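You operate a simulated robot arm through the tools that you are given. There is no shell and no other tool. Be economical: measure what you need, move in short steps, check, and stop when the job is done.

The job below is to be done with a simulated two-armed robot. You get a single attempt, and the scene is never put back.

Task
Put the grey cloth from the upper shelf of the green shelf unit on the upper shelf of the brown shelf unit and the purple cloth on the top of the grey shelf unit. Put the masher on top of the serving board. Put the mug from the top of the brown shelf unit on the top of the white shelf unit. Any order will do. Set down upright: mug.

Only the result counts: the job must be done as asked and must still hold three seconds after the hand-in. Knocking over, shifting, dropping, spilling or breaking anything else fails it. Flat cloth is picked up by pressing the open fingertips on it (5 to 10 N) and closing them slowly along it; thin cloth reads only 2 to 8 mm in the jaws.

Robot
Two 7-joint arms with fingered hands on one trunk, on a base that drives. Base frame: it is fixed to the floor where the robot stands at the start and does not move with it; the origin is under the middle of the robot, x ahead of it, y to its left, z up. Readings come in mm, degrees, newtons and seconds.
The left shoulder is at the start at [37, 215, 1047], the right one opposite. With the tool pointing down near the work surface each hand reaches from about 100 to 560 mm from the robot's upright axis, wherever it stands, measured 20 degrees to its own side. Places, roughly: masher [500, 1500, 500]; mug [500, 1750, 1000]; serving board [0, 2500, 1000]; top of the grey shelf unit [600, 600, 800]; top of the white shelf unit [-300, 2600, 900]; upper shelf of the brown shelf unit [500, 1700, 400]. Payload 3.6 kg a hand.
The TCP of each hand is the grasp point between the finger pads, 22 mm short of the fingertips. In the tool frame z runs along the fingers and y along their closing line. Largest opening 132 mm; the body of the gripper starts 60 mm behind the TCP. The gripper is a hand of 4 fingers: y runs from the thumb to the fingers, the wrist lies at [0, 0, -203] in the tool frame.
Orientation is that of the tool frame in the base frame, as a unit quaternion [x, y, z, w]. With the fingers straight down and closing along the base's y, the tool's x points along the base's -x, its y along +y and its z along -z.

Tools
- The arms move only by the tool jog_arm. It takes "left_rows", "right_rows" or both (then of equal length, played together; a hand with none holds still); each is a list of rows, each an object of numbers (a shift or turn left out is 0): "ax", "ay", "az": the turn, a rotation vector about the tool's x, y, z in units of 5 degrees (1.0 is 5 degrees); "dx", "dy", "dz": the shift along the tool's x, y, z in units of 50 mm (1.0 is 50 mm). In form: [{"ax": .., "ay": .., "az": .., "dx": .., "dy": .., "dz": ..}, ...]. A call has 1 to 10 rows; each row shifts and turns the commanded pose from where the row before left it, along the tool's axes as they then stand. A call with a number of a shift or a turn outside -1 to 1 is refused whole. A row lasts 0.2 s, in which the tool goes at most 50 mm and 8.6 degrees; a call with a longer step from one row to the next is refused whole. A pose out of reach is approached as far as the arm can. The call stops where the force on the tool passes 40 N (or 10 N more than at its start, if that is more) or the arm is blocked; 0.2 s more then pass. In this call time passes only in rows, and 0.2 s behind the last. It gives the time, the measured TCP pose, the force on the tool (base axes), the opening and the grip force at its end, in the units of the frame above (readings bear some noise), with the torque about the TCP (base axes, N m) and any sound that the robot's microphone picked up, and new pictures: "views" is both (left out), scene, wrist or none (wrist: the cameras of the hands that moved).
- Cameras (640 x 400 px; columns grow to the right, rows downward): "scene" is now at [164.7, -33.1, 969.8]; the picture's right is [-0.36, -0.93, 0.00], its down [-0.24, 0.09, -0.97] and it looks along [0.90, -0.35, -0.25] (base axes); focal length 214 px, centre (320, 200). "left" rides on the left gripper at [-53, -53, -84] in its tool frame; the picture's right is [0.71, -0.71, 0.00], its down [0.53, 0.53, -0.67] and it looks along [0.47, 0.47, 0.74] (tool axes); focal length 247 px, centre (320, 200). "right" rides on the right gripper at [53, -53, -84] in its tool frame; the picture's right is [0.71, 0.71, 0.00], its down [-0.53, 0.53, -0.67] and it looks along [-0.47, 0.47, 0.74] (tool axes); focal length 247 px, centre (320, 200).
- lift_body(by): slides the trunk up (or, below 0, down) by that many mm; the arms and the scene camera ride with it, the base frame stays. It gives what a move gives, with no picture.
- steer(legs): drives the robot by 1 to 6 legs, each [ahead, turn to the left] in mm and degrees, along the robot's own axes; the way and the turn of a leg run together, so that a leg with both is an arc; at most 1500 mm and 180 degrees a leg. The arms and the cameras ride along, it lands a little off, and it stops where it bumps. It gives what a move gives, and a new picture of the scene camera.
- curl_fingers(finger1, finger2, finger3, thumb_bend, hand): sets how far each is bent, from 0 (flat) to 1 (curled in); at 0.3 the hand is open as for a grip, at 0.7 the pads meet at the TCP. One left out holds its place. A second passes; each finger stops where it meets its share of the squeeze, and holds until it gets a number again. It is the only way to open and close the hand. It gives what a move gives, with no picture; readings hold the bend of each and the force on the fingers (four entries, about 0 where the hand has none), thumb and palm.
- turn_head(pan, tilt): turns the head with the scene camera to pan (to the left, within 60 degrees either way) and tilt (down, from -29 to 69), counted from straight ahead of the robot. It gives what a move gives, and a new picture of the scene camera.
- measure_at(camera, pixels): for up to 12 pixels [column, row] of the newest picture of that camera ("zoom" is the newest enlarged one), the place [x, y, z] in the base frame of the surface seen there, good to about 3 mm. The clock stands still meanwhile.
- inspect(camera, box): a new picture of the part [left, top, right, bottom] of that camera's present view, enlarged. The clock stands still meanwhile.
- sign_off(): hands the job in; it is judged then, once.

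Go step by step. Measure first, check grasps and placings, and put right what went wrong. The budget is 110 turns and 260 pictures, counting those below and the enlarged ones. Unless the task says otherwise, let go and move clear before handing in, and close with one line.

The tools are called as a command line: name --argument value ..., lists and objects as JSON in quotes. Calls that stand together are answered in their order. jog_arm: Moves the arms, as the interface text tells. Its arguments: {"type":"object","properties":{"left_rows":{"type":"array","items":{"type":"object","properties":{"ax":{"type":"number"},"ay":{"type":"number"},"az":{"type":"number"},"dx":{"type":"number"},"dy":{"type":"number"},"dz":{"type":"number"}}}},"right_rows":{"type":"array","items":{"type":"object","properties":{"ax":{"type":"number"},"ay":{"type":"number"},"az":{"type":"number"},"dx":{"type":"number"},"dy":{"type":"number"},"dz":{"type":"number"}}}},"views":{"type":"string","enum":["both","scene","wrist","none"]}},"required":[]} The other tools are called the same way: lift_body (by) slides the trunk up or down; curl_fingers (finger1, finger2, finger3, thumb_bend, hand) moves the fingers one by one; steer (legs) drives the base; turn_head (pan, tilt) turns the head that bears the scene camera; measure_at (camera, pixels) gives the place of the surface under pixels of a picture; inspect (camera, box) takes an enlarged picture of a part of a camera's view; sign_off () hands the job in.

At the start:

```text
time: 0.0
left_tcp_pos: [350.0, -59.0, 999.0]
left_tool_rot: [0.0, 1.0, 0.0, 0.0]
left_force: [-0.4, 0.1, -0.2]
left_torque: [0.03, 0.01, -0.04]
left_grip_width: 131.8
left_gripper_force: 0.1
left_shape: jaw
left_bend: [0.3, 0.3, 0.3, 0.3]
left_finger forces: [0.0, 0.0, 0.1, 0.1, 0.0, 0.0]
right_tcp_pos: [263.8, -324.8, 758.9]
right_tool_rot: [0.001, 1.0, 0.0, 0.0]
right_force: [-0.2, 0.3, 0.1]
right_torque: [0.02, -0.01, 0.03]
right_grip_width: 131.9
right_gripper_force: 0.1
right_shape: jaw
right_bend: [0.3, 0.3, 0.3, 0.3]
right_finger forces: [0.0, 0.0, 0.1, 0.0, 0.1, 0.0]
trunk travel left (down, up): [-326.0, 350.0]
robot x, y, heading: [-1.1, -1.3, 0.1]
head pan, tilt: [-21.3, 14.6]
```

scene: 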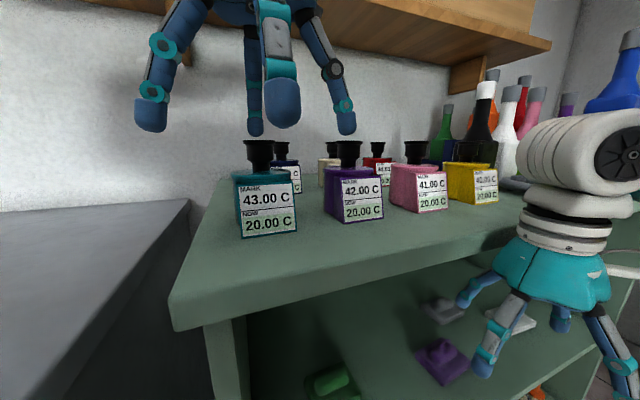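
right: 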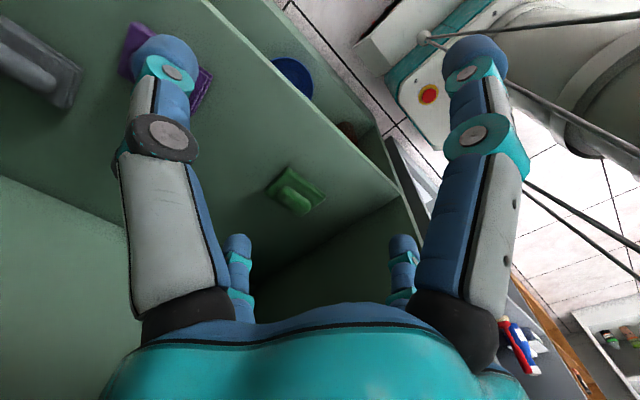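
left: 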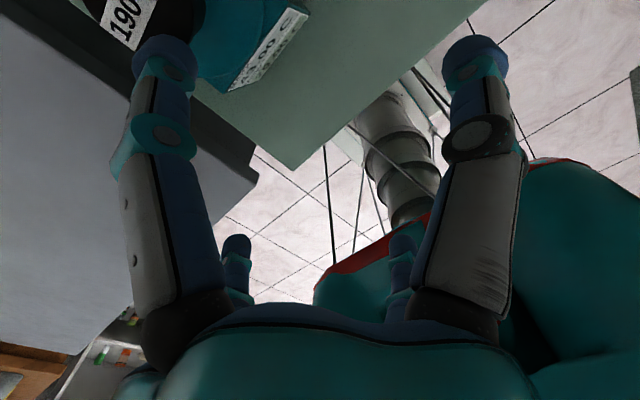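

The picture shows the green unit ahead, with grey (440,310), grey-white and purple (440,360) items on its shelf. I'll look down at that shelf first.

turn_head --pan -35 --tilt 40

turn_head --pan 50 --tilt 20

```text
time: 0.9
left_tcp_pos: [349.8, -57.9, 999.1]
left_tool_rot: [0.001, 1.0, 0.0, 0.0]
left_force: [-0.1, -0.4, 0.9]
left_torque: [0.0, -0.03, -0.01]
left_grip_width: 131.6
left_gripper_force: 0.0
left_shape: jaw
left_bend: [0.3, 0.3, 0.3, 0.3]
left_finger forces: [0.0, 0.0, 0.0, 0.1, 0.0, 0.1]
right_tcp_pos: [264.2, -326.0, 760.1]
right_tool_rot: [0.002, 1.0, -0.001, -0.002]
right_force: [-0.2, -1.0, -0.7]
right_torque: [-0.01, 0.03, 0.0]
right_grip_width: 131.9
right_gripper_force: 0.0
right_shape: jaw
right_bend: [0.3, 0.3, 0.3, 0.3]
right_finger forces: [0.1, 0.0, 0.1, 0.1, 0.1, 0.0]
trunk travel left (down, up): [-326.0, 350.0]
robot x, y, heading: [0.8, 2.8, -0.1]
head pan, tilt: [-35.0, 40.0]
```

scene: 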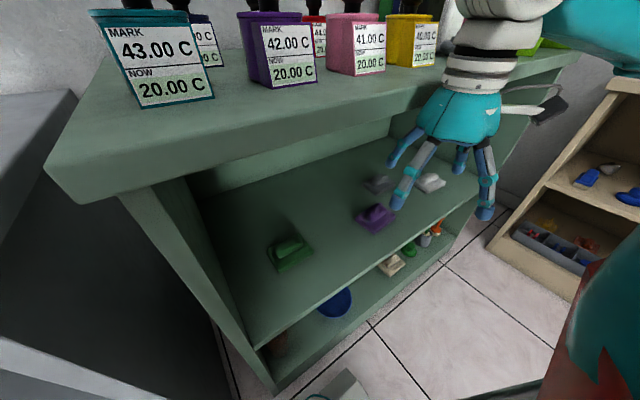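

```text
time: 2.5
left_tcp_pos: [349.8, -58.4, 999.2]
left_tool_rot: [0.001, 1.0, 0.0, 0.0]
left_force: [0.4, -0.1, 0.2]
left_torque: [-0.01, 0.02, 0.0]
left_grip_width: 131.7
left_gripper_force: 0.0
left_shape: jaw
left_bend: [0.3, 0.3, 0.3, 0.3]
left_finger forces: [0.0, 0.0, 0.0, 0.0, 0.1, 0.0]
right_tcp_pos: [263.8, -325.4, 759.0]
right_tool_rot: [0.002, 1.0, 0.001, -0.001]
right_force: [-0.7, 0.3, 0.5]
right_torque: [0.03, 0.03, -0.03]
right_grip_width: 131.9
right_gripper_force: 0.1
right_shape: jaw
right_bend: [0.3, 0.3, 0.3, 0.3]
right_finger forces: [0.1, 0.0, 0.1, 0.0, 0.0, 0.1]
trunk travel left (down, up): [-326.0, 350.0]
robot x, y, heading: [2.0, -0.9, 0.1]
head pan, tilt: [50.0, 20.0]
```

scene: 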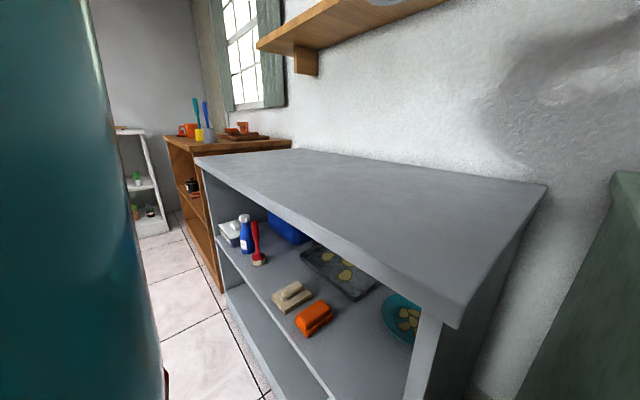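

The grey unit's top is empty; the brown unit stands beyond it, white further on. Back to the green shelf for an enlarged look and measurements.

turn_head --pan -35 --tilt 40

inspect --camera "scene" --box '[200, 140, 520, 340]'

measure_at --camera "scene" --pixels '[[288, 249], [357, 209], [376, 213], [378, 233], [395, 217], [378, 184], [430, 184], [46, 170], [335, 260], [250, 345], [475, 178], [270, 255]]'

```text
time: 4.1
left_tcp_pos: [348.4, -58.8, 999.8]
left_tool_rot: [0.001, 1.0, 0.0, 0.001]
left_force: [0.6, 0.9, -0.1]
left_torque: [0.01, 0.02, -0.02]
left_grip_width: 131.9
left_gripper_force: 0.1
left_shape: jaw
left_bend: [0.3, 0.3, 0.3, 0.3]
left_finger forces: [0.1, 0.0, 0.0, 0.0, 0.0, 0.0]
right_tcp_pos: [263.2, -324.8, 759.5]
right_tool_rot: [0.002, 1.0, 0.0, -0.001]
right_force: [0.0, 0.4, 0.5]
right_torque: [-0.01, 0.02, 0.02]
right_grip_width: 131.7
right_gripper_force: 0.1
right_shape: jaw
right_bend: [0.3, 0.3, 0.3, 0.3]
right_finger forces: [0.1, 0.1, 0.0, 0.1, 0.0, 0.0]
trunk travel left (down, up): [-326.0, 350.0]
robot x, y, heading: [-3.4, 1.9, -0.0]
head pan, tilt: [-35.0, 40.0]
```

scene: 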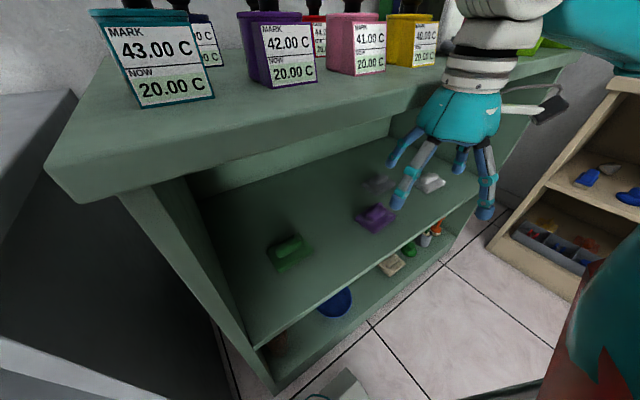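

```text
2.00 times, centred on (360, 240) of scene
```

zoom: 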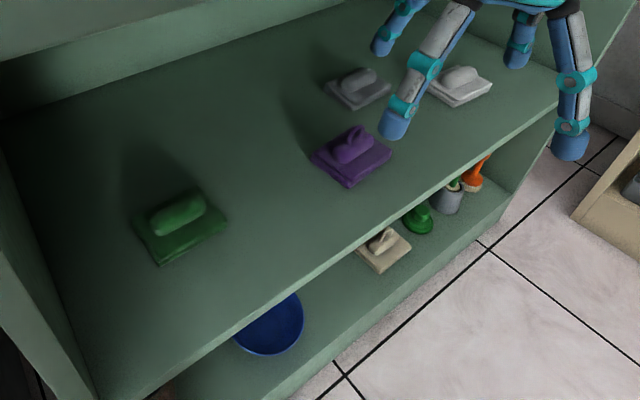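

```text
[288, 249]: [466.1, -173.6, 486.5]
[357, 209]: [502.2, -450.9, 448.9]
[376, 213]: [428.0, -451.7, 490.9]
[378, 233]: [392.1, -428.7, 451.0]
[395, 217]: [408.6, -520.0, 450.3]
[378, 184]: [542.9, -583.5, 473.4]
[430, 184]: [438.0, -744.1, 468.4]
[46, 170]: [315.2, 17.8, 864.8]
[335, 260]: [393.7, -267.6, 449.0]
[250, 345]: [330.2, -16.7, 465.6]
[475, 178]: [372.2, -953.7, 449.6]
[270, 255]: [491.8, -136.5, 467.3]
```

The shelf lies at z≈450; purple cloth about (430,-470), grey about (540,-580), each with a lump on top. I'll draw the hands back, then drive to y≈-500.

jog_arm --left_rows '[{"dx": 1}, {"dx": 1}, {"dy": 1}, {"dy": 1}, {"dy": 1}]' --right_rows '[{"dx": 1}, {"dx": 0.6}, {}, {}, {}]' --views "none"

steer --legs '[[0, -90], [500, 0], [0, 90]]'

lift_body --by -250

turn_head --pan 0 --tilt 40

```text
time: 5.3
left_tcp_pos: [248.4, 93.7, 998.1]
left_tool_rot: [0.002, 1.0, 0.0, -0.001]
left_force: [0.4, -0.1, 0.3]
left_torque: [-0.02, -0.03, 0.0]
left_grip_width: 131.7
left_gripper_force: 0.1
left_shape: jaw
left_bend: [0.3, 0.3, 0.3, 0.3]
left_finger forces: [0.0, 0.0, 0.0, 0.0, 0.0, 0.0]
right_tcp_pos: [240.2, -346.9, 732.5]
right_tool_rot: [0.002, 1.0, 0.0, -0.002]
right_force: [-0.9, 0.3, 0.1]
right_torque: [0.02, 0.01, 0.02]
right_grip_width: 131.7
right_gripper_force: 0.1
right_shape: jaw
right_bend: [0.3, 0.3, 0.3, 0.3]
right_finger forces: [0.0, 0.0, 0.0, 0.1, 0.0, 0.1]
right hand out of reach, approached as far as the arm can: row 1, 2
trunk travel left (down, up): [-326.0, 350.0]
robot x, y, heading: [1.4, -1.8, -0.0]
head pan, tilt: [-35.0, 40.0]
```

```text
time: 8.0
left_tcp_pos: [204.5, -112.4, 998.9]
left_tool_rot: [0.442, 0.897, -0.002, 0.001]
left_force: [-0.1, 0.0, -0.3]
left_torque: [-0.05, -0.01, -0.01]
left_grip_width: 132.2
left_gripper_force: 0.0
left_shape: jaw
left_bend: [0.3, 0.3, 0.3, 0.3]
left_finger forces: [0.1, 0.1, 0.0, 0.0, 0.1, 0.1]
right_tcp_pos: [-146.4, -377.3, 733.5]
right_tool_rot: [0.439, 0.899, 0.0, 0.002]
right_force: [-0.7, -0.8, -0.5]
right_torque: [-0.02, 0.01, 0.0]
right_grip_width: 132.2
right_gripper_force: 0.1
right_shape: jaw
right_bend: [0.3, 0.3, 0.3, 0.3]
right_finger forces: [0.0, 0.0, 0.1, 0.1, 0.0, 0.0]
trunk travel left (down, up): [-326.0, 350.0]
robot x, y, heading: [-0.0, 46.9, -48.9]
head pan, tilt: [-35.0, 40.0]
stopped in leg 1: the robot was blocked; the commanded pose is now the measured one
```

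scene: 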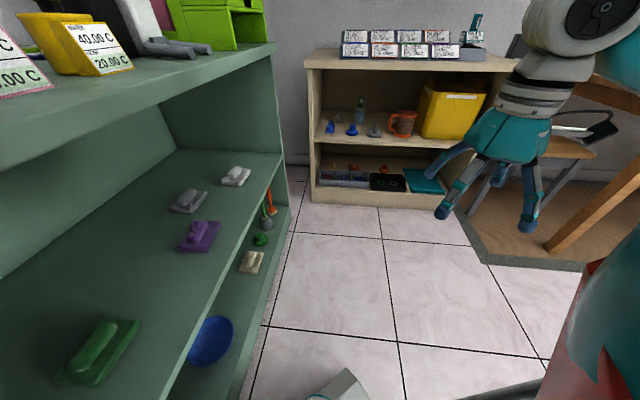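

```text
time: 9.8
left_tcp_pos: [195.3, -116.7, 867.0]
left_tool_rot: [0.452, 0.885, -0.056, 0.095]
left_force: [-0.2, 0.3, -0.5]
left_torque: [-0.01, 0.0, 0.02]
left_grip_width: 132.2
left_gripper_force: 0.1
left_shape: jaw
left_bend: [0.3, 0.3, 0.3, 0.3]
left_finger forces: [0.1, 0.1, 0.1, 0.0, 0.1, 0.0]
right_tcp_pos: [-161.4, -362.4, 527.0]
right_tool_rot: [0.437, 0.897, 0.029, -0.066]
right_force: [0.7, -0.4, -0.7]
right_torque: [0.01, 0.01, 0.02]
right_grip_width: 131.9
right_gripper_force: 0.0
right_shape: jaw
right_bend: [0.3, 0.3, 0.3, 0.3]
right_finger forces: [0.1, 0.0, 0.0, 0.1, 0.0, 0.1]
trunk travel left (down, up): [-148.0, 528.0]
robot x, y, heading: [-0.9, 44.9, -48.8]
head pan, tilt: [-35.0, 40.0]
stopped: the arm was blocked; the commanded pose is now the measured one
```

```text
time: 10.8
left_tcp_pos: [197.7, -116.7, 866.2]
left_tool_rot: [0.452, 0.885, -0.053, 0.094]
left_force: [0.4, -0.4, 0.4]
left_torque: [-0.01, 0.0, -0.01]
left_grip_width: 132.2
left_gripper_force: 0.0
left_shape: jaw
left_bend: [0.3, 0.3, 0.3, 0.3]
left_finger forces: [0.0, 0.0, 0.1, 0.1, 0.0, 0.0]
right_tcp_pos: [-159.4, -363.6, 530.7]
right_tool_rot: [0.437, 0.897, 0.028, -0.064]
right_force: [-0.4, 0.1, 0.0]
right_torque: [-0.01, 0.0, 0.0]
right_grip_width: 132.1
right_gripper_force: 0.0
right_shape: jaw
right_bend: [0.3, 0.3, 0.3, 0.3]
right_finger forces: [0.0, 0.0, 0.1, 0.1, 0.1, 0.1]
trunk travel left (down, up): [-148.0, 528.0]
robot x, y, heading: [-2.0, 45.5, -48.9]
head pan, tilt: [0.0, 40.0]
```

scene: 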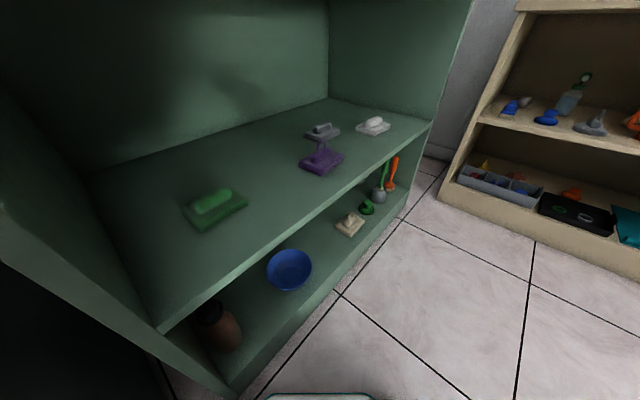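

The turn was blocked at -49° and the lowering was blocked too, probably by the left arm or base near the units. I'll raise the trunk again and back off before turning further.

lift_body --by 180

steer --legs '[[-250, 0]]'

turn_head --pan 59 --tilt 45

```text
time: 12.8
left_tcp_pos: [200.9, -119.6, 1042.7]
left_tool_rot: [0.452, 0.886, -0.05, 0.087]
left_force: [-0.6, -0.5, 0.0]
left_torque: [0.02, -0.01, -0.03]
left_grip_width: 131.5
left_gripper_force: 0.1
left_shape: jaw
left_bend: [0.3, 0.3, 0.3, 0.3]
left_finger forces: [0.0, 0.0, 0.1, 0.0, 0.0, 0.0]
right_tcp_pos: [-157.3, -365.4, 709.4]
right_tool_rot: [0.437, 0.896, 0.03, -0.068]
right_force: [-0.1, 0.6, -0.4]
right_torque: [-0.03, 0.0, 0.0]
right_grip_width: 132.0
right_gripper_force: 0.1
right_shape: jaw
right_bend: [0.3, 0.3, 0.3, 0.3]
right_finger forces: [0.0, 0.0, 0.1, 0.1, 0.1, 0.0]
trunk travel left (down, up): [-328.0, 348.0]
robot x, y, heading: [0.5, 41.9, -48.7]
head pan, tilt: [0.0, 40.0]
```

```text
time: 14.6
left_tcp_pos: [35.0, 67.3, 1043.3]
left_tool_rot: [0.457, 0.884, -0.052, 0.087]
left_force: [-0.6, 0.2, -1.3]
left_torque: [-0.05, -0.01, -0.05]
left_grip_width: 131.9
left_gripper_force: 0.0
left_shape: jaw
left_bend: [0.3, 0.3, 0.3, 0.3]
left_finger forces: [0.0, 0.1, 0.0, 0.0, 0.1, 0.0]
right_tcp_pos: [-325.5, -175.0, 708.8]
right_tool_rot: [0.441, 0.894, 0.031, -0.066]
right_force: [0.2, -1.0, 0.1]
right_torque: [0.0, -0.01, 0.02]
right_grip_width: 131.8
right_gripper_force: 0.1
right_shape: jaw
right_bend: [0.3, 0.3, 0.3, 0.3]
right_finger forces: [0.0, 0.1, 0.0, 0.0, 0.1, 0.0]
trunk travel left (down, up): [-328.0, 348.0]
robot x, y, heading: [-162.6, 238.4, -49.6]
head pan, tilt: [0.0, 40.0]
```

scene: 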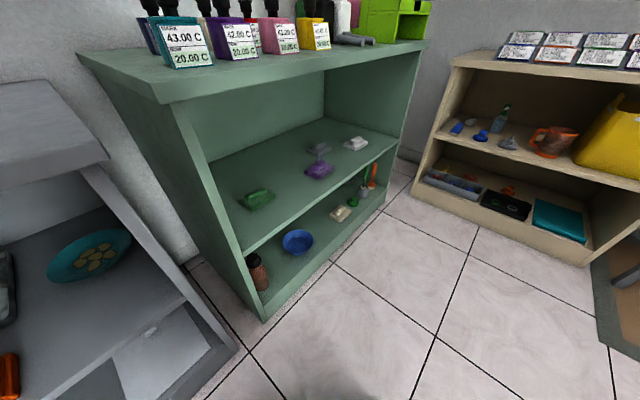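

```text
time: 15.9
left_tcp_pos: [36.2, 67.7, 1043.9]
left_tool_rot: [0.456, 0.884, -0.051, 0.086]
left_force: [-0.2, 0.0, -0.1]
left_torque: [0.0, 0.0, -0.01]
left_grip_width: 131.9
left_gripper_force: 0.0
left_shape: jaw
left_bend: [0.3, 0.3, 0.3, 0.3]
left_finger forces: [0.0, 0.1, 0.1, 0.0, 0.1, 0.0]
right_tcp_pos: [-323.7, -175.5, 710.4]
right_tool_rot: [0.44, 0.895, 0.03, -0.069]
right_force: [-0.1, 0.1, 0.0]
right_torque: [0.01, 0.02, 0.01]
right_grip_width: 132.2
right_gripper_force: 0.1
right_shape: jaw
right_bend: [0.3, 0.3, 0.3, 0.3]
right_finger forces: [0.0, 0.0, 0.1, 0.0, 0.0, 0.1]
trunk travel left (down, up): [-328.0, 348.0]
robot x, y, heading: [-162.9, 235.1, -49.2]
head pan, tilt: [59.0, 45.0]
```

scene: 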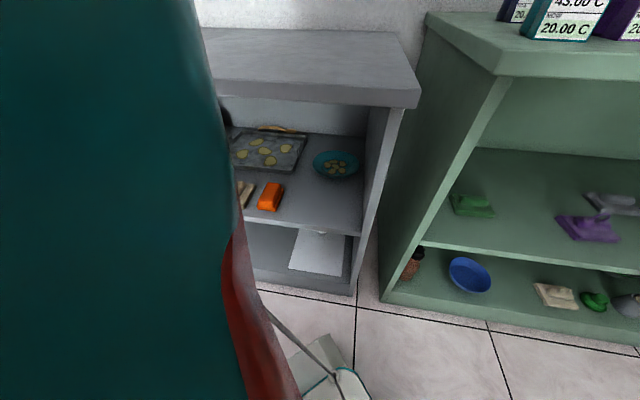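

Everything looks untouched. I'll measure the unit fronts to keep clear before turning.

measure_at --camera "scene" --pixels '[[418, 98], [355, 290], [495, 62], [385, 298], [220, 85], [330, 350], [300, 60], [350, 390]]'

steer --legs '[[0, -46]]'

```text
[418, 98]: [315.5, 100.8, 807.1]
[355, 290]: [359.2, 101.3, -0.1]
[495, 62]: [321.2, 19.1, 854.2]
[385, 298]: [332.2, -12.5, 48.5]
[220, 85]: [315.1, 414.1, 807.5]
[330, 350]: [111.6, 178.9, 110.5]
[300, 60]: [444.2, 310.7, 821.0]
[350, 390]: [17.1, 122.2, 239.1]
```

```text
time: 18.6
left_tcp_pos: [-150.0, -27.8, 1044.6]
left_tool_rot: [0.772, 0.628, -0.081, 0.061]
left_force: [0.4, 0.0, -0.2]
left_torque: [0.02, 0.0, 0.0]
left_grip_width: 131.8
left_gripper_force: 0.0
left_shape: jaw
left_bend: [0.3, 0.3, 0.3, 0.3]
left_finger forces: [0.0, 0.0, 0.0, 0.0, 0.0, 0.1]
right_tcp_pos: [-573.4, 70.8, 709.2]
right_tool_rot: [0.761, 0.644, 0.054, -0.05]
right_force: [-0.1, -0.5, 0.0]
right_torque: [-0.01, -0.01, -0.04]
right_grip_width: 131.9
right_gripper_force: 0.0
right_shape: jaw
right_bend: [0.3, 0.3, 0.3, 0.3]
right_finger forces: [0.0, 0.0, 0.0, 0.0, 0.0, 0.0]
trunk travel left (down, up): [-328.0, 348.0]
robot x, y, heading: [-131.8, 228.7, -95.6]
head pan, tilt: [59.0, 45.0]
stopped in leg 1: the robot was blocked; the commanded pose is now the measured one
```

scene: 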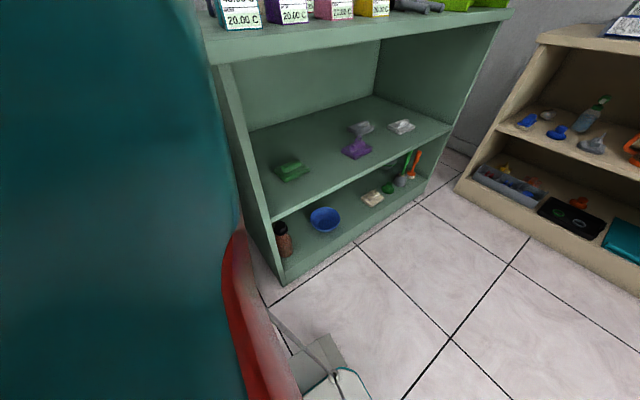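

Blocked at the very end of the turn, with the robot pushed toward +x; something may be on the right side. I'll look to the right.

turn_head --pan -59 --tilt 25

```text
time: 20.5
left_tcp_pos: [-148.9, -27.0, 1044.4]
left_tool_rot: [0.771, 0.629, -0.081, 0.059]
left_force: [0.7, 0.4, 0.3]
left_torque: [0.03, -0.03, 0.01]
left_grip_width: 132.1
left_gripper_force: 0.2
left_shape: jaw
left_bend: [0.3, 0.3, 0.3, 0.3]
left_finger forces: [0.0, 0.1, 0.0, 0.0, 0.0, 0.0]
right_tcp_pos: [-573.1, 70.2, 711.4]
right_tool_rot: [0.762, 0.644, 0.054, -0.05]
right_force: [0.7, 0.0, 0.1]
right_torque: [0.01, 0.01, 0.0]
right_grip_width: 132.0
right_gripper_force: 0.0
right_shape: jaw
right_bend: [0.3, 0.3, 0.3, 0.3]
right_finger forces: [0.0, 0.0, 0.0, 0.1, 0.1, 0.0]
trunk travel left (down, up): [-328.0, 348.0]
robot x, y, heading: [-133.6, 231.7, -95.8]
head pan, tilt: [-59.0, 25.0]
```

scene: 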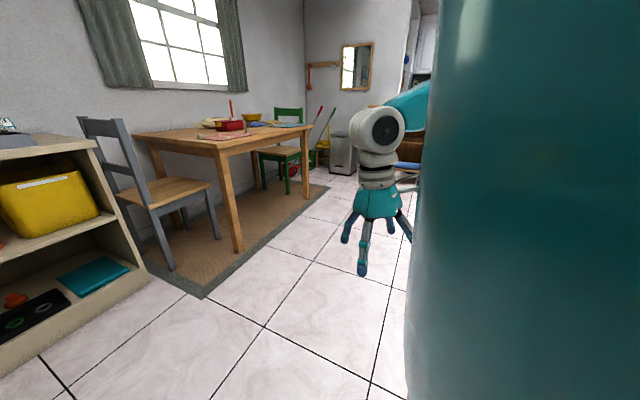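

Nothing close on the right; the turn was essentially complete. I'll drive forward alongside the green unit.

steer --legs '[[700, 0]]'

steer --legs '[[0, 95.6]]'

```text
time: 24.3
left_tcp_pos: [-221.1, -712.5, 1045.0]
left_tool_rot: [0.773, 0.627, -0.081, 0.06]
left_force: [-0.1, -0.1, 0.1]
left_torque: [0.01, 0.03, -0.07]
left_grip_width: 131.9
left_gripper_force: 0.0
left_shape: jaw
left_bend: [0.3, 0.3, 0.3, 0.3]
left_finger forces: [0.0, 0.0, 0.0, 0.1, 0.0, 0.1]
right_tcp_pos: [-644.5, -612.0, 710.3]
right_tool_rot: [0.763, 0.642, 0.055, -0.051]
right_force: [-0.8, 0.4, 0.2]
right_torque: [-0.01, -0.03, 0.04]
right_grip_width: 132.1
right_gripper_force: 0.1
right_shape: jaw
right_bend: [0.3, 0.3, 0.3, 0.3]
right_finger forces: [0.0, 0.1, 0.1, 0.1, 0.1, 0.0]
trunk travel left (down, up): [-328.0, 348.0]
robot x, y, heading: [-203.5, -452.1, -96.1]
head pan, tilt: [-59.0, 25.0]
```

scene: 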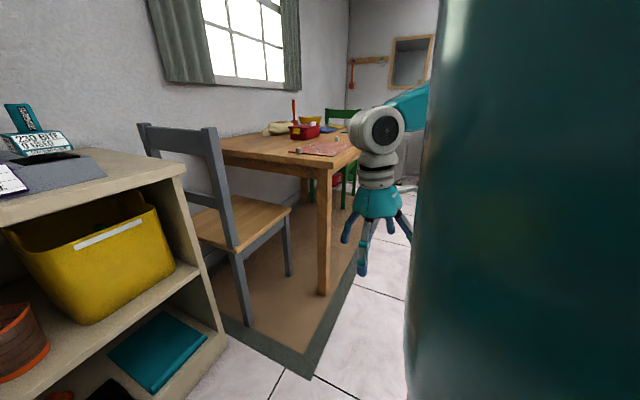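

```text
time: 27.5
left_tcp_pos: [30.0, -569.6, 1045.4]
left_tool_rot: [0.286, 0.953, -0.034, 0.095]
left_force: [-0.3, -0.6, -0.5]
left_torque: [-0.02, -0.02, -0.03]
left_grip_width: 132.2
left_gripper_force: 0.1
left_shape: jaw
left_bend: [0.3, 0.3, 0.3, 0.3]
left_finger forces: [0.0, 0.0, 0.0, 0.1, 0.0, 0.0]
right_tcp_pos: [-215.9, -925.5, 711.8]
right_tool_rot: [0.269, 0.96, 0.018, -0.071]
right_force: [-0.8, 0.3, -0.1]
right_torque: [-0.01, 0.01, 0.02]
right_grip_width: 131.9
right_gripper_force: 0.0
right_shape: jaw
right_bend: [0.3, 0.3, 0.3, 0.3]
right_finger forces: [0.2, 0.0, 0.1, 0.1, 0.0, 0.1]
trunk travel left (down, up): [-328.0, 348.0]
robot x, y, heading: [-224.8, -494.6, -26.0]
head pan, tilt: [-59.0, 25.0]
stopped in leg 1: the robot was blocked; the commanded pose is now the measured one
```

scene: 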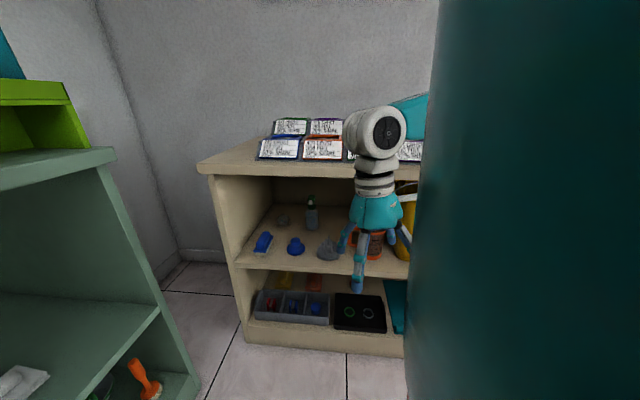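

The turn was blocked again at -26°. I'll look straight ahead-down and to the left for what is touching.

turn_head --pan 0 --tilt 65

turn_head --pan 45 --tilt 50

```text
time: 28.8
left_tcp_pos: [30.4, -569.0, 1045.1]
left_tool_rot: [0.286, 0.953, -0.034, 0.095]
left_force: [-0.1, -0.4, 0.2]
left_torque: [0.0, 0.02, 0.03]
left_grip_width: 132.0
left_gripper_force: 0.1
left_shape: jaw
left_bend: [0.3, 0.3, 0.3, 0.3]
left_finger forces: [0.0, 0.1, 0.0, 0.0, 0.1, 0.1]
right_tcp_pos: [-217.6, -926.7, 712.3]
right_tool_rot: [0.268, 0.96, 0.017, -0.072]
right_force: [0.5, 0.3, 0.2]
right_torque: [-0.01, -0.01, 0.03]
right_grip_width: 131.9
right_gripper_force: 0.1
right_shape: jaw
right_bend: [0.3, 0.3, 0.3, 0.3]
right_finger forces: [0.0, 0.0, 0.0, 0.0, 0.0, 0.1]
trunk travel left (down, up): [-328.0, 348.0]
robot x, y, heading: [-221.2, -493.3, -26.0]
head pan, tilt: [0.0, 65.0]
```

scene: 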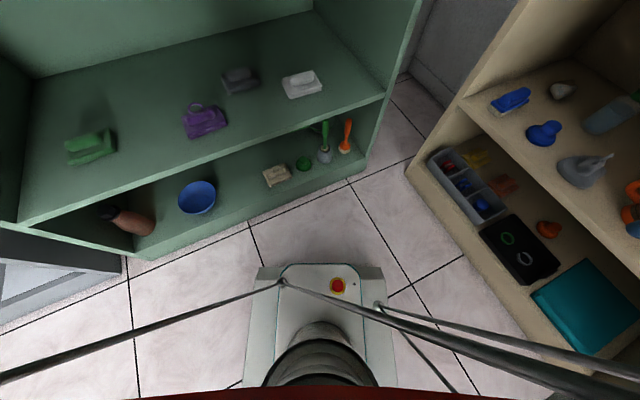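

```text
time: 29.9
left_tcp_pos: [30.8, -569.5, 1045.7]
left_tool_rot: [0.285, 0.953, -0.034, 0.094]
left_force: [0.4, 0.1, -0.7]
left_torque: [0.0, 0.02, 0.01]
left_grip_width: 132.0
left_gripper_force: 0.0
left_shape: jaw
left_bend: [0.3, 0.3, 0.3, 0.3]
left_finger forces: [0.1, 0.1, 0.0, 0.0, 0.0, 0.0]
right_tcp_pos: [-216.8, -926.8, 712.4]
right_tool_rot: [0.269, 0.96, 0.018, -0.072]
right_force: [-0.4, -0.2, 1.3]
right_torque: [-0.04, 0.02, 0.01]
right_grip_width: 132.2
right_gripper_force: 0.1
right_shape: jaw
right_bend: [0.3, 0.3, 0.3, 0.3]
right_finger forces: [0.1, 0.1, 0.0, 0.0, 0.0, 0.0]
trunk travel left (down, up): [-328.0, 348.0]
robot x, y, heading: [-223.5, -493.5, -26.0]
head pan, tilt: [45.0, 50.0]
```

scene: 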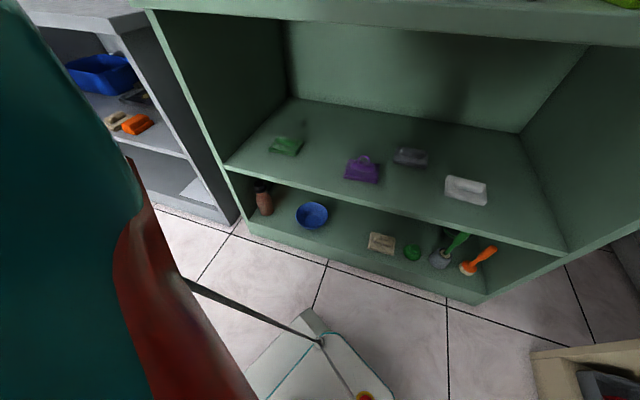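

Floor around the base is free and the displacement fits plain drift during turning. I'll try the remaining turn in smaller pieces.

steer --legs '[[0, 13], [0, 13]]'

```text
time: 31.9
left_tcp_pos: [38.8, -448.4, 1045.8]
left_tool_rot: [0.063, 0.993, -0.011, 0.1]
left_force: [0.1, 0.2, -0.9]
left_torque: [-0.02, 0.02, -0.01]
left_grip_width: 132.1
left_gripper_force: 0.0
left_shape: jaw
left_bend: [0.3, 0.3, 0.3, 0.3]
left_finger forces: [0.1, 0.0, 0.0, 0.0, 0.0, 0.0]
right_tcp_pos: [-26.4, -877.9, 711.7]
right_tool_rot: [0.044, 0.996, 0.0, -0.074]
right_force: [-0.2, 0.1, 0.2]
right_torque: [0.0, -0.01, -0.01]
right_grip_width: 132.3
right_gripper_force: 0.1
right_shape: jaw
right_bend: [0.3, 0.3, 0.3, 0.3]
right_finger forces: [0.0, 0.0, 0.0, 0.0, 0.0, 0.0]
trunk travel left (down, up): [-328.0, 348.0]
robot x, y, heading: [-221.4, -512.5, 0.1]
head pan, tilt: [45.0, 50.0]
```

scene: 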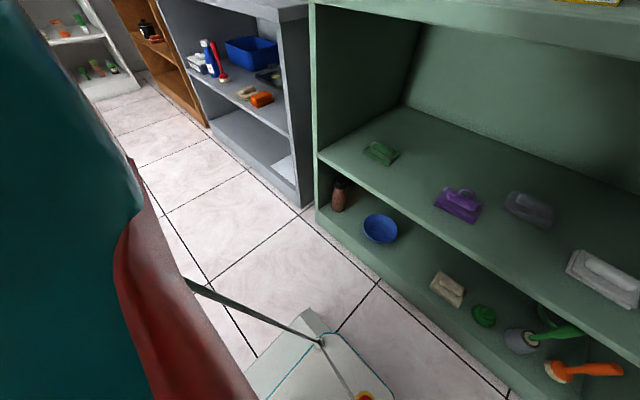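

The small turns work: robot at (-221,-512, 0°). Now lower the trunk and tilt both hands forward while still clear of the unit.

lift_body --by -300

jog_arm --left_rows '[{"ay": -1, "dx": -0.3, "dz": 0.2}, {"ay": -1, "dx": -0.3, "dz": 0.2}, {"ay": -1, "dx": -0.3, "dz": 0.2}, {"ay": -1, "dx": -0.3, "dz": 0.2}, {"ay": -1, "dx": -0.2, "dz": 0.3}, {"ay": -1, "dx": -0.2, "dz": 0.3}, {"ay": -1, "dx": -0.2, "dz": 0.3}, {"ay": -1, "dx": -0.2, "dz": 0.3}]' --right_rows '[{"ay": -1, "dx": -0.3, "dz": -0.4}, {"ay": -1, "dx": -0.3, "dz": -0.4}, {"ay": -1, "dx": -0.3, "dz": -0.4}, {"ay": -1, "dx": -0.4, "dz": -0.2}, {"ay": -1, "dx": -0.5, "dz": 0}, {"ay": -1, "dx": -0.5, "dz": 0.1}, {"ay": -1, "dx": -0.5, "dz": 0.2}, {"ay": -1, "dx": -0.5, "dz": 0.3}]' --views "both"

```text
time: 34.3
left_tcp_pos: [45.3, -447.7, 774.7]
left_tool_rot: [0.057, 0.993, -0.008, 0.102]
left_force: [23.4, -1.6, -18.5]
left_torque: [-0.02, -0.26, -0.02]
left_grip_width: 132.3
left_gripper_force: 0.0
left_shape: jaw
left_bend: [0.3, 0.3, 0.39, 0.3]
left_finger forces: [0.0, 0.0, 0.0, 0.0, 0.1, 0.0]
right_tcp_pos: [-66.6, -880.1, 413.4]
right_tool_rot: [0.046, 0.978, -0.006, -0.203]
right_force: [0.4, -0.5, 0.0]
right_torque: [0.01, 0.0, 0.01]
right_grip_width: 132.0
right_gripper_force: 0.0
right_shape: jaw
right_bend: [0.3, 0.3, 0.3, 0.3]
right_finger forces: [0.1, 0.0, 0.0, 0.0, 0.0, 0.0]
trunk travel left (down, up): [-61.0, 614.0]
robot x, y, heading: [-222.1, -511.6, 0.3]
head pan, tilt: [45.0, 50.0]
stopped: the force on the tool passed its limit (the readings are from after the stop); the commanded pose is now the measured one
```

```text
time: 36.1
left_tcp_pos: [181.3, -465.5, 737.7]
left_tool_rot: [0.054, 0.899, -0.029, 0.433]
left_force: [0.0, -0.5, 0.0]
left_torque: [-0.01, -0.04, 0.01]
left_grip_width: 131.8
left_gripper_force: 0.0
left_shape: jaw
left_bend: [0.3, 0.3, 0.3, 0.3]
left_finger forces: [0.0, 0.0, 0.0, 0.1, 0.0, 0.0]
right_tcp_pos: [129.2, -911.2, 414.7]
right_tool_rot: [0.04, 0.988, -0.021, 0.144]
right_force: [-0.6, -0.4, 0.8]
right_torque: [-0.01, -0.05, 0.0]
right_grip_width: 132.0
right_gripper_force: 0.2
right_shape: jaw
right_bend: [0.3, 0.3, 0.3, 0.3]
right_finger forces: [0.1, 0.0, 0.1, 0.1, 0.0, 0.1]
right hand out of reach, approached as far as the arm can: row 1, 2, 3
trunk travel left (down, up): [-61.0, 614.0]
robot x, y, heading: [-223.2, -513.6, 0.1]
head pan, tilt: [45.0, 50.0]
```

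scene: 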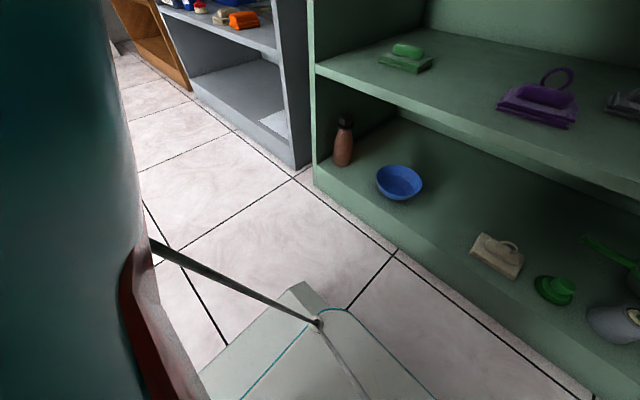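
right: 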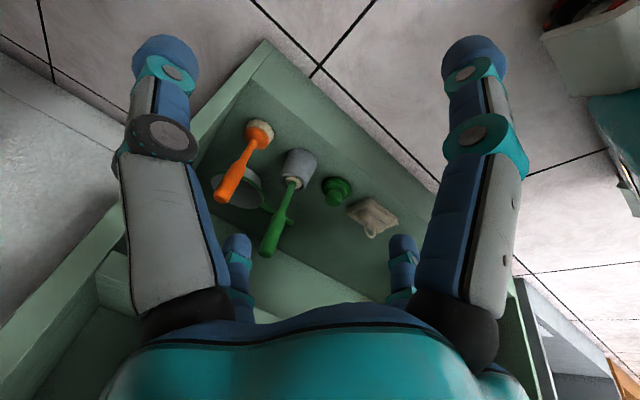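
left: 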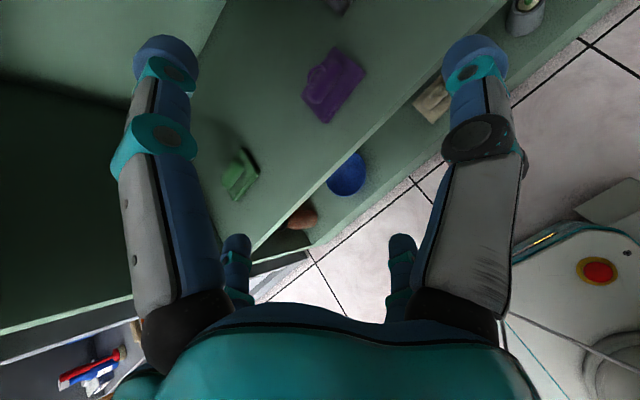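

Left hand is tilted ~51°, right ~16° at z 415, below shelf level. I'll raise and tilt the right, lower the left, then drive ahead.

jog_arm --left_rows '[{"dx": 0.34, "dz": 0.28}, {"dx": 0.34, "dz": 0.28}, {"dx": 0.34, "dz": 0.28}, {"dx": 0.34, "dz": 0.28}, {"dx": 0.34, "dz": 0.28}, {}]' --right_rows '[{"ay": -1, "dx": -0.25, "dz": -0.5}, {"ay": -1, "dx": -0.25, "dz": -0.5}, {"ay": -1, "dx": -0.25, "dz": -0.5}, {"ay": -1, "dx": -0.3, "dz": -0.5}, {"ay": -1, "dx": -0.4, "dz": -0.5}, {"ay": -1, "dx": -0.4, "dz": -0.5}]' --views "none"

steer --legs '[[180, 0]]'

turn_head --pan -5 --tilt 35

```text
time: 37.3
left_tcp_pos: [182.8, -469.7, 626.3]
left_tool_rot: [0.047, 0.903, -0.02, 0.428]
left_force: [-3.4, 1.0, 2.7]
left_torque: [-0.01, 0.0, -0.03]
left_grip_width: 131.9
left_gripper_force: 0.0
left_shape: jaw
left_bend: [0.3, 0.3, 0.3, 0.3]
left_finger forces: [0.0, 0.1, 0.0, 0.0, 0.0, 0.1]
right_tcp_pos: [297.5, -953.6, 754.0]
right_tool_rot: [0.274, 0.651, 0.211, 0.676]
right_force: [-1.0, 1.6, 9.1]
right_torque: [0.04, 0.68, -0.16]
right_grip_width: 132.3
right_gripper_force: 0.1
right_shape: jaw
right_bend: [0.3, 0.3, 0.3, 0.3]
right_finger forces: [0.0, 0.0, 0.1, 0.0, 0.1, 0.0]
right hand out of reach, approached as far as the arm can: row 2, 3, 4, 5
trunk travel left (down, up): [-61.0, 614.0]
robot x, y, heading: [-216.9, -517.6, 2.8]
head pan, tilt: [45.0, 50.0]
stopped in row 5 (right hand): the arm was blocked; the commanded pose is now the measured one
```

```text
time: 38.0
left_tcp_pos: [197.5, -457.8, 624.2]
left_tool_rot: [0.011, 0.902, 0.014, 0.432]
left_force: [0.3, 0.3, 0.2]
left_torque: [0.02, -0.01, 0.03]
left_grip_width: 132.2
left_gripper_force: 0.0
left_shape: jaw
left_bend: [0.3, 0.3, 0.3, 0.3]
left_finger forces: [0.1, 0.0, 0.0, 0.0, 0.0, 0.0]
right_tcp_pos: [274.7, -1011.4, 841.6]
right_tool_rot: [0.391, 0.35, 0.414, 0.744]
right_force: [0.3, 1.0, -25.9]
right_torque: [-0.69, -1.68, 0.0]
right_grip_width: 131.8
right_gripper_force: 0.1
right_shape: jaw
right_bend: [0.29, 0.3, 0.3, 0.3]
right_finger forces: [0.6, 0.1, 0.0, 0.1, 0.0, 0.0]
trunk travel left (down, up): [-61.0, 614.0]
robot x, y, heading: [-211.5, -520.5, 3.1]
head pan, tilt: [45.0, 50.0]
stopped in leg 1: the robot was blocked; the commanded pose is now the measured one
```

scene: 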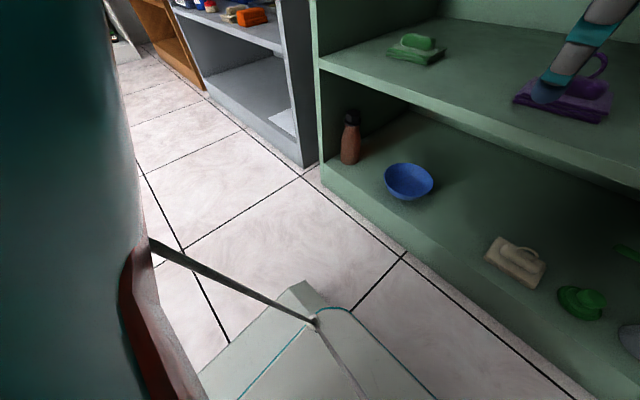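

```text
time: 39.2
left_tcp_pos: [197.7, -460.0, 624.3]
left_tool_rot: [0.012, 0.902, 0.016, 0.431]
left_force: [0.1, -1.2, -0.2]
left_torque: [-0.02, 0.02, -0.01]
left_grip_width: 132.0
left_gripper_force: 0.1
left_shape: jaw
left_bend: [0.3, 0.3, 0.3, 0.3]
left_finger forces: [0.0, 0.0, 0.0, 0.0, 0.0, 0.0]
right_tcp_pos: [274.3, -1009.9, 841.4]
right_tool_rot: [0.39, 0.352, 0.414, 0.744]
right_force: [-0.7, 0.5, 2.0]
right_torque: [0.04, 0.14, -0.02]
right_grip_width: 131.9
right_gripper_force: 0.2
right_shape: jaw
right_bend: [0.3, 0.3, 0.3, 0.3]
right_finger forces: [0.0, 0.0, 0.0, 0.0, 0.1, 0.0]
trunk travel left (down, up): [-61.0, 614.0]
robot x, y, heading: [-214.5, -515.4, 3.2]
head pan, tilt: [-5.0, 35.0]
```

scene: 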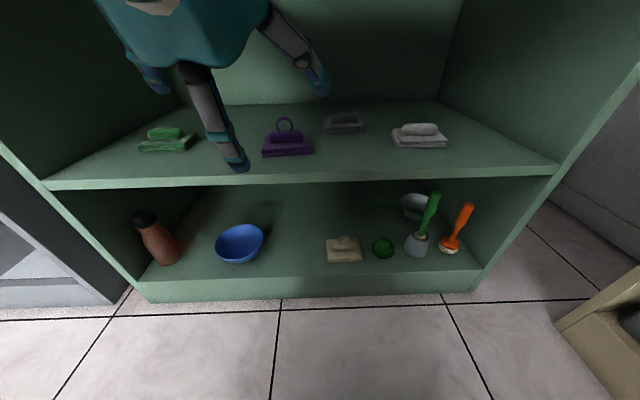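

The right arm swung oddly to (274,-1010,841) and got blocked. I need to see where it is before moving it.

turn_head --pan -50 --tilt 10

jog_arm --right_rows '[{}]' --views "wrist"

```text
time: 40.3
left_tcp_pos: [197.7, -461.9, 625.3]
left_tool_rot: [0.012, 0.901, 0.015, 0.433]
left_force: [-0.2, -0.9, 0.0]
left_torque: [-0.01, -0.01, 0.01]
left_grip_width: 132.0
left_gripper_force: 0.0
left_shape: jaw
left_bend: [0.3, 0.3, 0.3, 0.3]
left_finger forces: [0.0, 0.0, 0.0, 0.0, 0.0, 0.1]
right_tcp_pos: [273.8, -1010.1, 842.4]
right_tool_rot: [0.389, 0.351, 0.413, 0.744]
right_force: [-1.4, -0.2, 2.3]
right_torque: [0.06, 0.23, 0.05]
right_grip_width: 132.0
right_gripper_force: 0.1
right_shape: jaw
right_bend: [0.29, 0.3, 0.3, 0.3]
right_finger forces: [0.4, 0.0, 0.0, 0.1, 0.0, 0.1]
trunk travel left (down, up): [-61.0, 614.0]
robot x, y, heading: [-215.9, -516.4, 3.2]
head pan, tilt: [-50.0, 10.0]
```

scene: 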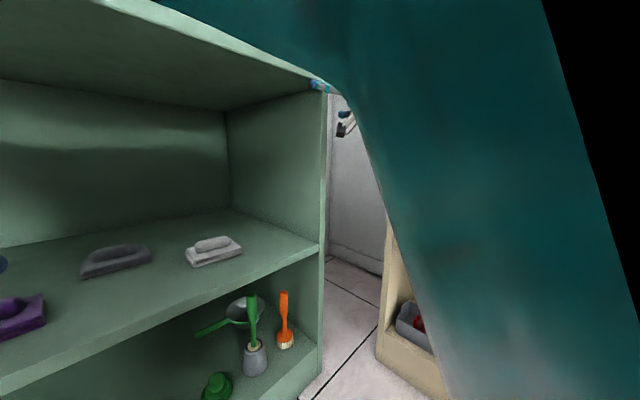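

```text
time: 40.6
left_tcp_pos: [201.4, -449.7, 626.5]
left_tool_rot: [-0.012, 0.898, 0.034, 0.439]
left_force: [-1.3, 0.2, 0.0]
left_torque: [0.01, 0.02, 0.0]
left_grip_width: 132.0
left_gripper_force: 0.1
left_shape: jaw
left_bend: [0.3, 0.3, 0.3, 0.3]
left_finger forces: [0.0, 0.0, 0.0, 0.1, 0.0, 0.1]
right_tcp_pos: [208.8, -1042.3, 949.3]
right_tool_rot: [0.348, 0.085, 0.555, 0.751]
right_force: [-0.6, 1.4, 2.1]
right_torque: [0.03, 0.09, 0.01]
right_grip_width: 132.2
right_gripper_force: 0.1
right_shape: jaw
right_bend: [0.3, 0.3, 0.3, 0.3]
right_finger forces: [0.0, 0.1, 0.0, 0.0, 0.0, 0.0]
trunk travel left (down, up): [-61.0, 614.0]
robot x, y, heading: [-212.7, -519.1, 3.5]
head pan, tilt: [-50.0, 10.0]
stopped in row 1 (right hand): the arm was blocked; the commanded pose is now the measured one
```

right: 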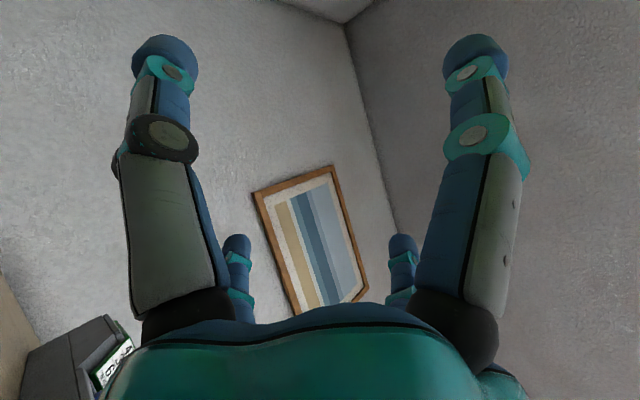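

The right arm is still swinging, now in free space pointing up. I'll ease it inward toward the robot with a small step.

jog_arm --right_rows '[{"dx": 0.4, "dy": 0.25, "dz": -0.2}, {"dx": 0.4, "dy": 0.25, "dz": -0.2}]' --views "scene"

```text
time: 41.0
left_tcp_pos: [164.5, -438.4, 668.9]
left_tool_rot: [-0.02, 0.877, 0.03, 0.479]
left_force: [-1.4, -1.1, 6.0]
left_torque: [-0.05, 0.35, 0.02]
left_grip_width: 132.0
left_gripper_force: 0.0
left_shape: jaw
left_bend: [0.3, 0.3, 0.3, 0.3]
left_finger forces: [0.0, 0.0, 0.0, 0.0, 0.0, 0.0]
right_tcp_pos: [149.1, -987.7, 1027.7]
right_tool_rot: [0.254, 0.148, 0.529, 0.796]
right_force: [7.9, 5.0, 3.2]
right_torque: [0.17, -0.14, -0.49]
right_grip_width: 132.1
right_gripper_force: 0.1
right_shape: jaw
right_bend: [0.3, 0.3, 0.3, 0.3]
right_finger forces: [0.0, 0.0, 0.1, 0.0, 0.0, 0.0]
right hand out of reach, approached as far as the arm can: row 1
trunk travel left (down, up): [-61.0, 614.0]
robot x, y, heading: [-214.4, -515.9, 3.1]
head pan, tilt: [-50.0, 10.0]
stopped in row 1 (right hand): the arm was blocked; the commanded pose is now the measured one
```

scene: 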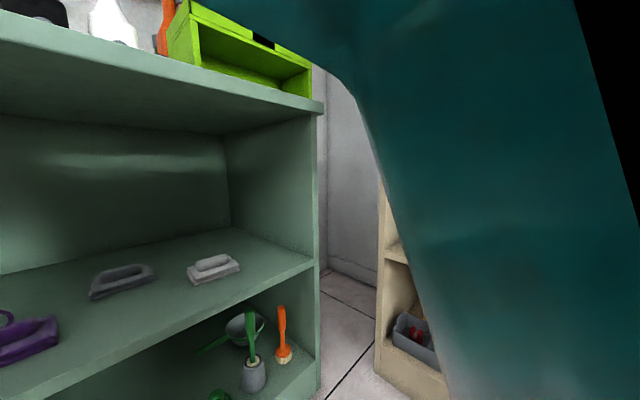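

The body is rocking a bit. I'll let it settle with an idle row and see.

jog_arm --left_rows '[{}, {}, {}]' --right_rows '[{}, {}, {}]' --views "none"

steer --legs '[[-120, 0]]'

```text
time: 41.5
left_tcp_pos: [178.5, -436.2, 646.9]
left_tool_rot: [-0.024, 0.886, 0.033, 0.462]
left_force: [0.9, -0.8, -0.2]
left_torque: [0.02, 0.0, 0.01]
left_grip_width: 132.3
left_gripper_force: 0.0
left_shape: jaw
left_bend: [0.3, 0.3, 0.3, 0.3]
left_finger forces: [0.0, 0.0, 0.1, 0.1, 0.0, 0.0]
right_tcp_pos: [154.8, -981.2, 1042.7]
right_tool_rot: [0.227, 0.079, 0.593, 0.769]
right_force: [-0.7, 0.1, -0.7]
right_torque: [-0.04, -0.03, -0.05]
right_grip_width: 131.9
right_gripper_force: 0.0
right_shape: jaw
right_bend: [0.3, 0.3, 0.3, 0.3]
right_finger forces: [0.1, 0.0, 0.0, 0.2, 0.1, 0.0]
trunk travel left (down, up): [-61.0, 614.0]
robot x, y, heading: [-213.0, -517.7, 3.2]
head pan, tilt: [-50.0, 10.0]
stopped in row 2 (right hand): the arm was blocked; the commanded pose is now the measured one
```

```text
time: 42.8
left_tcp_pos: [58.1, -442.7, 648.0]
left_tool_rot: [-0.024, 0.886, 0.031, 0.463]
left_force: [-0.4, -0.2, 0.6]
left_torque: [-0.01, 0.02, -0.02]
left_grip_width: 131.9
left_gripper_force: 0.1
left_shape: jaw
left_bend: [0.3, 0.3, 0.3, 0.3]
left_finger forces: [0.1, 0.0, 0.1, 0.0, 0.0, 0.0]
right_tcp_pos: [33.1, -987.2, 1042.5]
right_tool_rot: [0.226, 0.079, 0.593, 0.769]
right_force: [-0.3, 0.0, -0.3]
right_torque: [0.01, 0.0, 0.0]
right_grip_width: 132.0
right_gripper_force: 0.0
right_shape: jaw
right_bend: [0.3, 0.3, 0.3, 0.3]
right_finger forces: [0.0, 0.0, 0.0, 0.0, 0.0, 0.0]
trunk travel left (down, up): [-61.0, 614.0]
robot x, y, heading: [-336.9, -524.8, 3.3]
head pan, tilt: [-50.0, 10.0]
```

scene: 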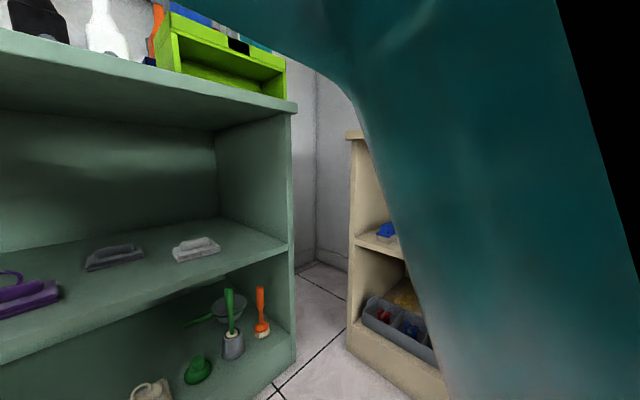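

Now stable with the right hand pointing up at (33,-987,1042), clear of things. I'll rotate it back toward a forward-down pose gradually.

jog_arm --right_rows '[{"ax": 0.68, "ay": 1, "az": -0.64}, {"ax": 0.68, "ay": 1, "az": -0.64}, {"ax": 0.68, "ay": 1, "az": -0.64}, {"ax": 0.68, "ay": 1, "az": -0.64}, {"ax": 0.68, "ay": 1, "az": -0.64}, {"ax": 0.68, "ay": 1, "az": -0.64}, {"ax": 0.68, "ay": 1, "az": -0.64}, {"ax": 0.68, "ay": 1, "az": -0.64}, {"ax": 0.68, "ay": 1, "az": -0.64}, {"ax": 0.68, "ay": 1, "az": -0.64}]' --views "wrist"

```text
time: 45.0
left_tcp_pos: [58.3, -442.8, 650.4]
left_tool_rot: [-0.024, 0.885, 0.031, 0.463]
left_force: [-0.5, -0.2, -0.4]
left_torque: [0.02, -0.02, -0.01]
left_grip_width: 132.0
left_gripper_force: 0.2
left_shape: jaw
left_bend: [0.3, 0.3, 0.3, 0.3]
left_finger forces: [0.0, 0.0, 0.1, 0.0, 0.1, 0.1]
right_tcp_pos: [35.9, -990.5, 1043.5]
right_tool_rot: [0.139, 0.607, 0.358, 0.696]
right_force: [0.2, -0.8, -0.7]
right_torque: [0.0, -0.01, -0.02]
right_grip_width: 132.0
right_gripper_force: 0.0
right_shape: jaw
right_bend: [0.3, 0.3, 0.3, 0.3]
right_finger forces: [0.1, 0.0, 0.1, 0.0, 0.0, 0.0]
right hand out of reach, approached as far as the arm can: row 1
trunk travel left (down, up): [-61.0, 614.0]
robot x, y, heading: [-331.3, -524.0, 3.6]
head pan, tilt: [-50.0, 10.0]
```

right: 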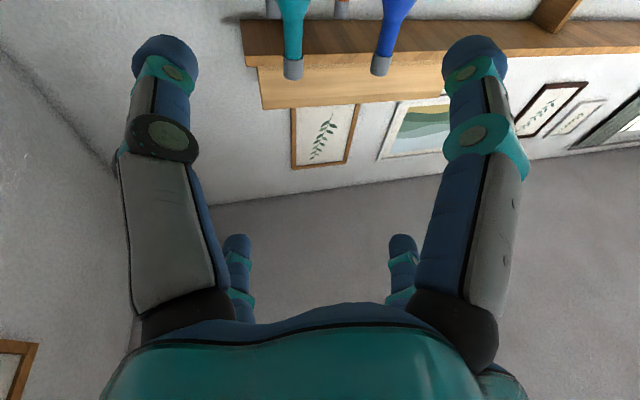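

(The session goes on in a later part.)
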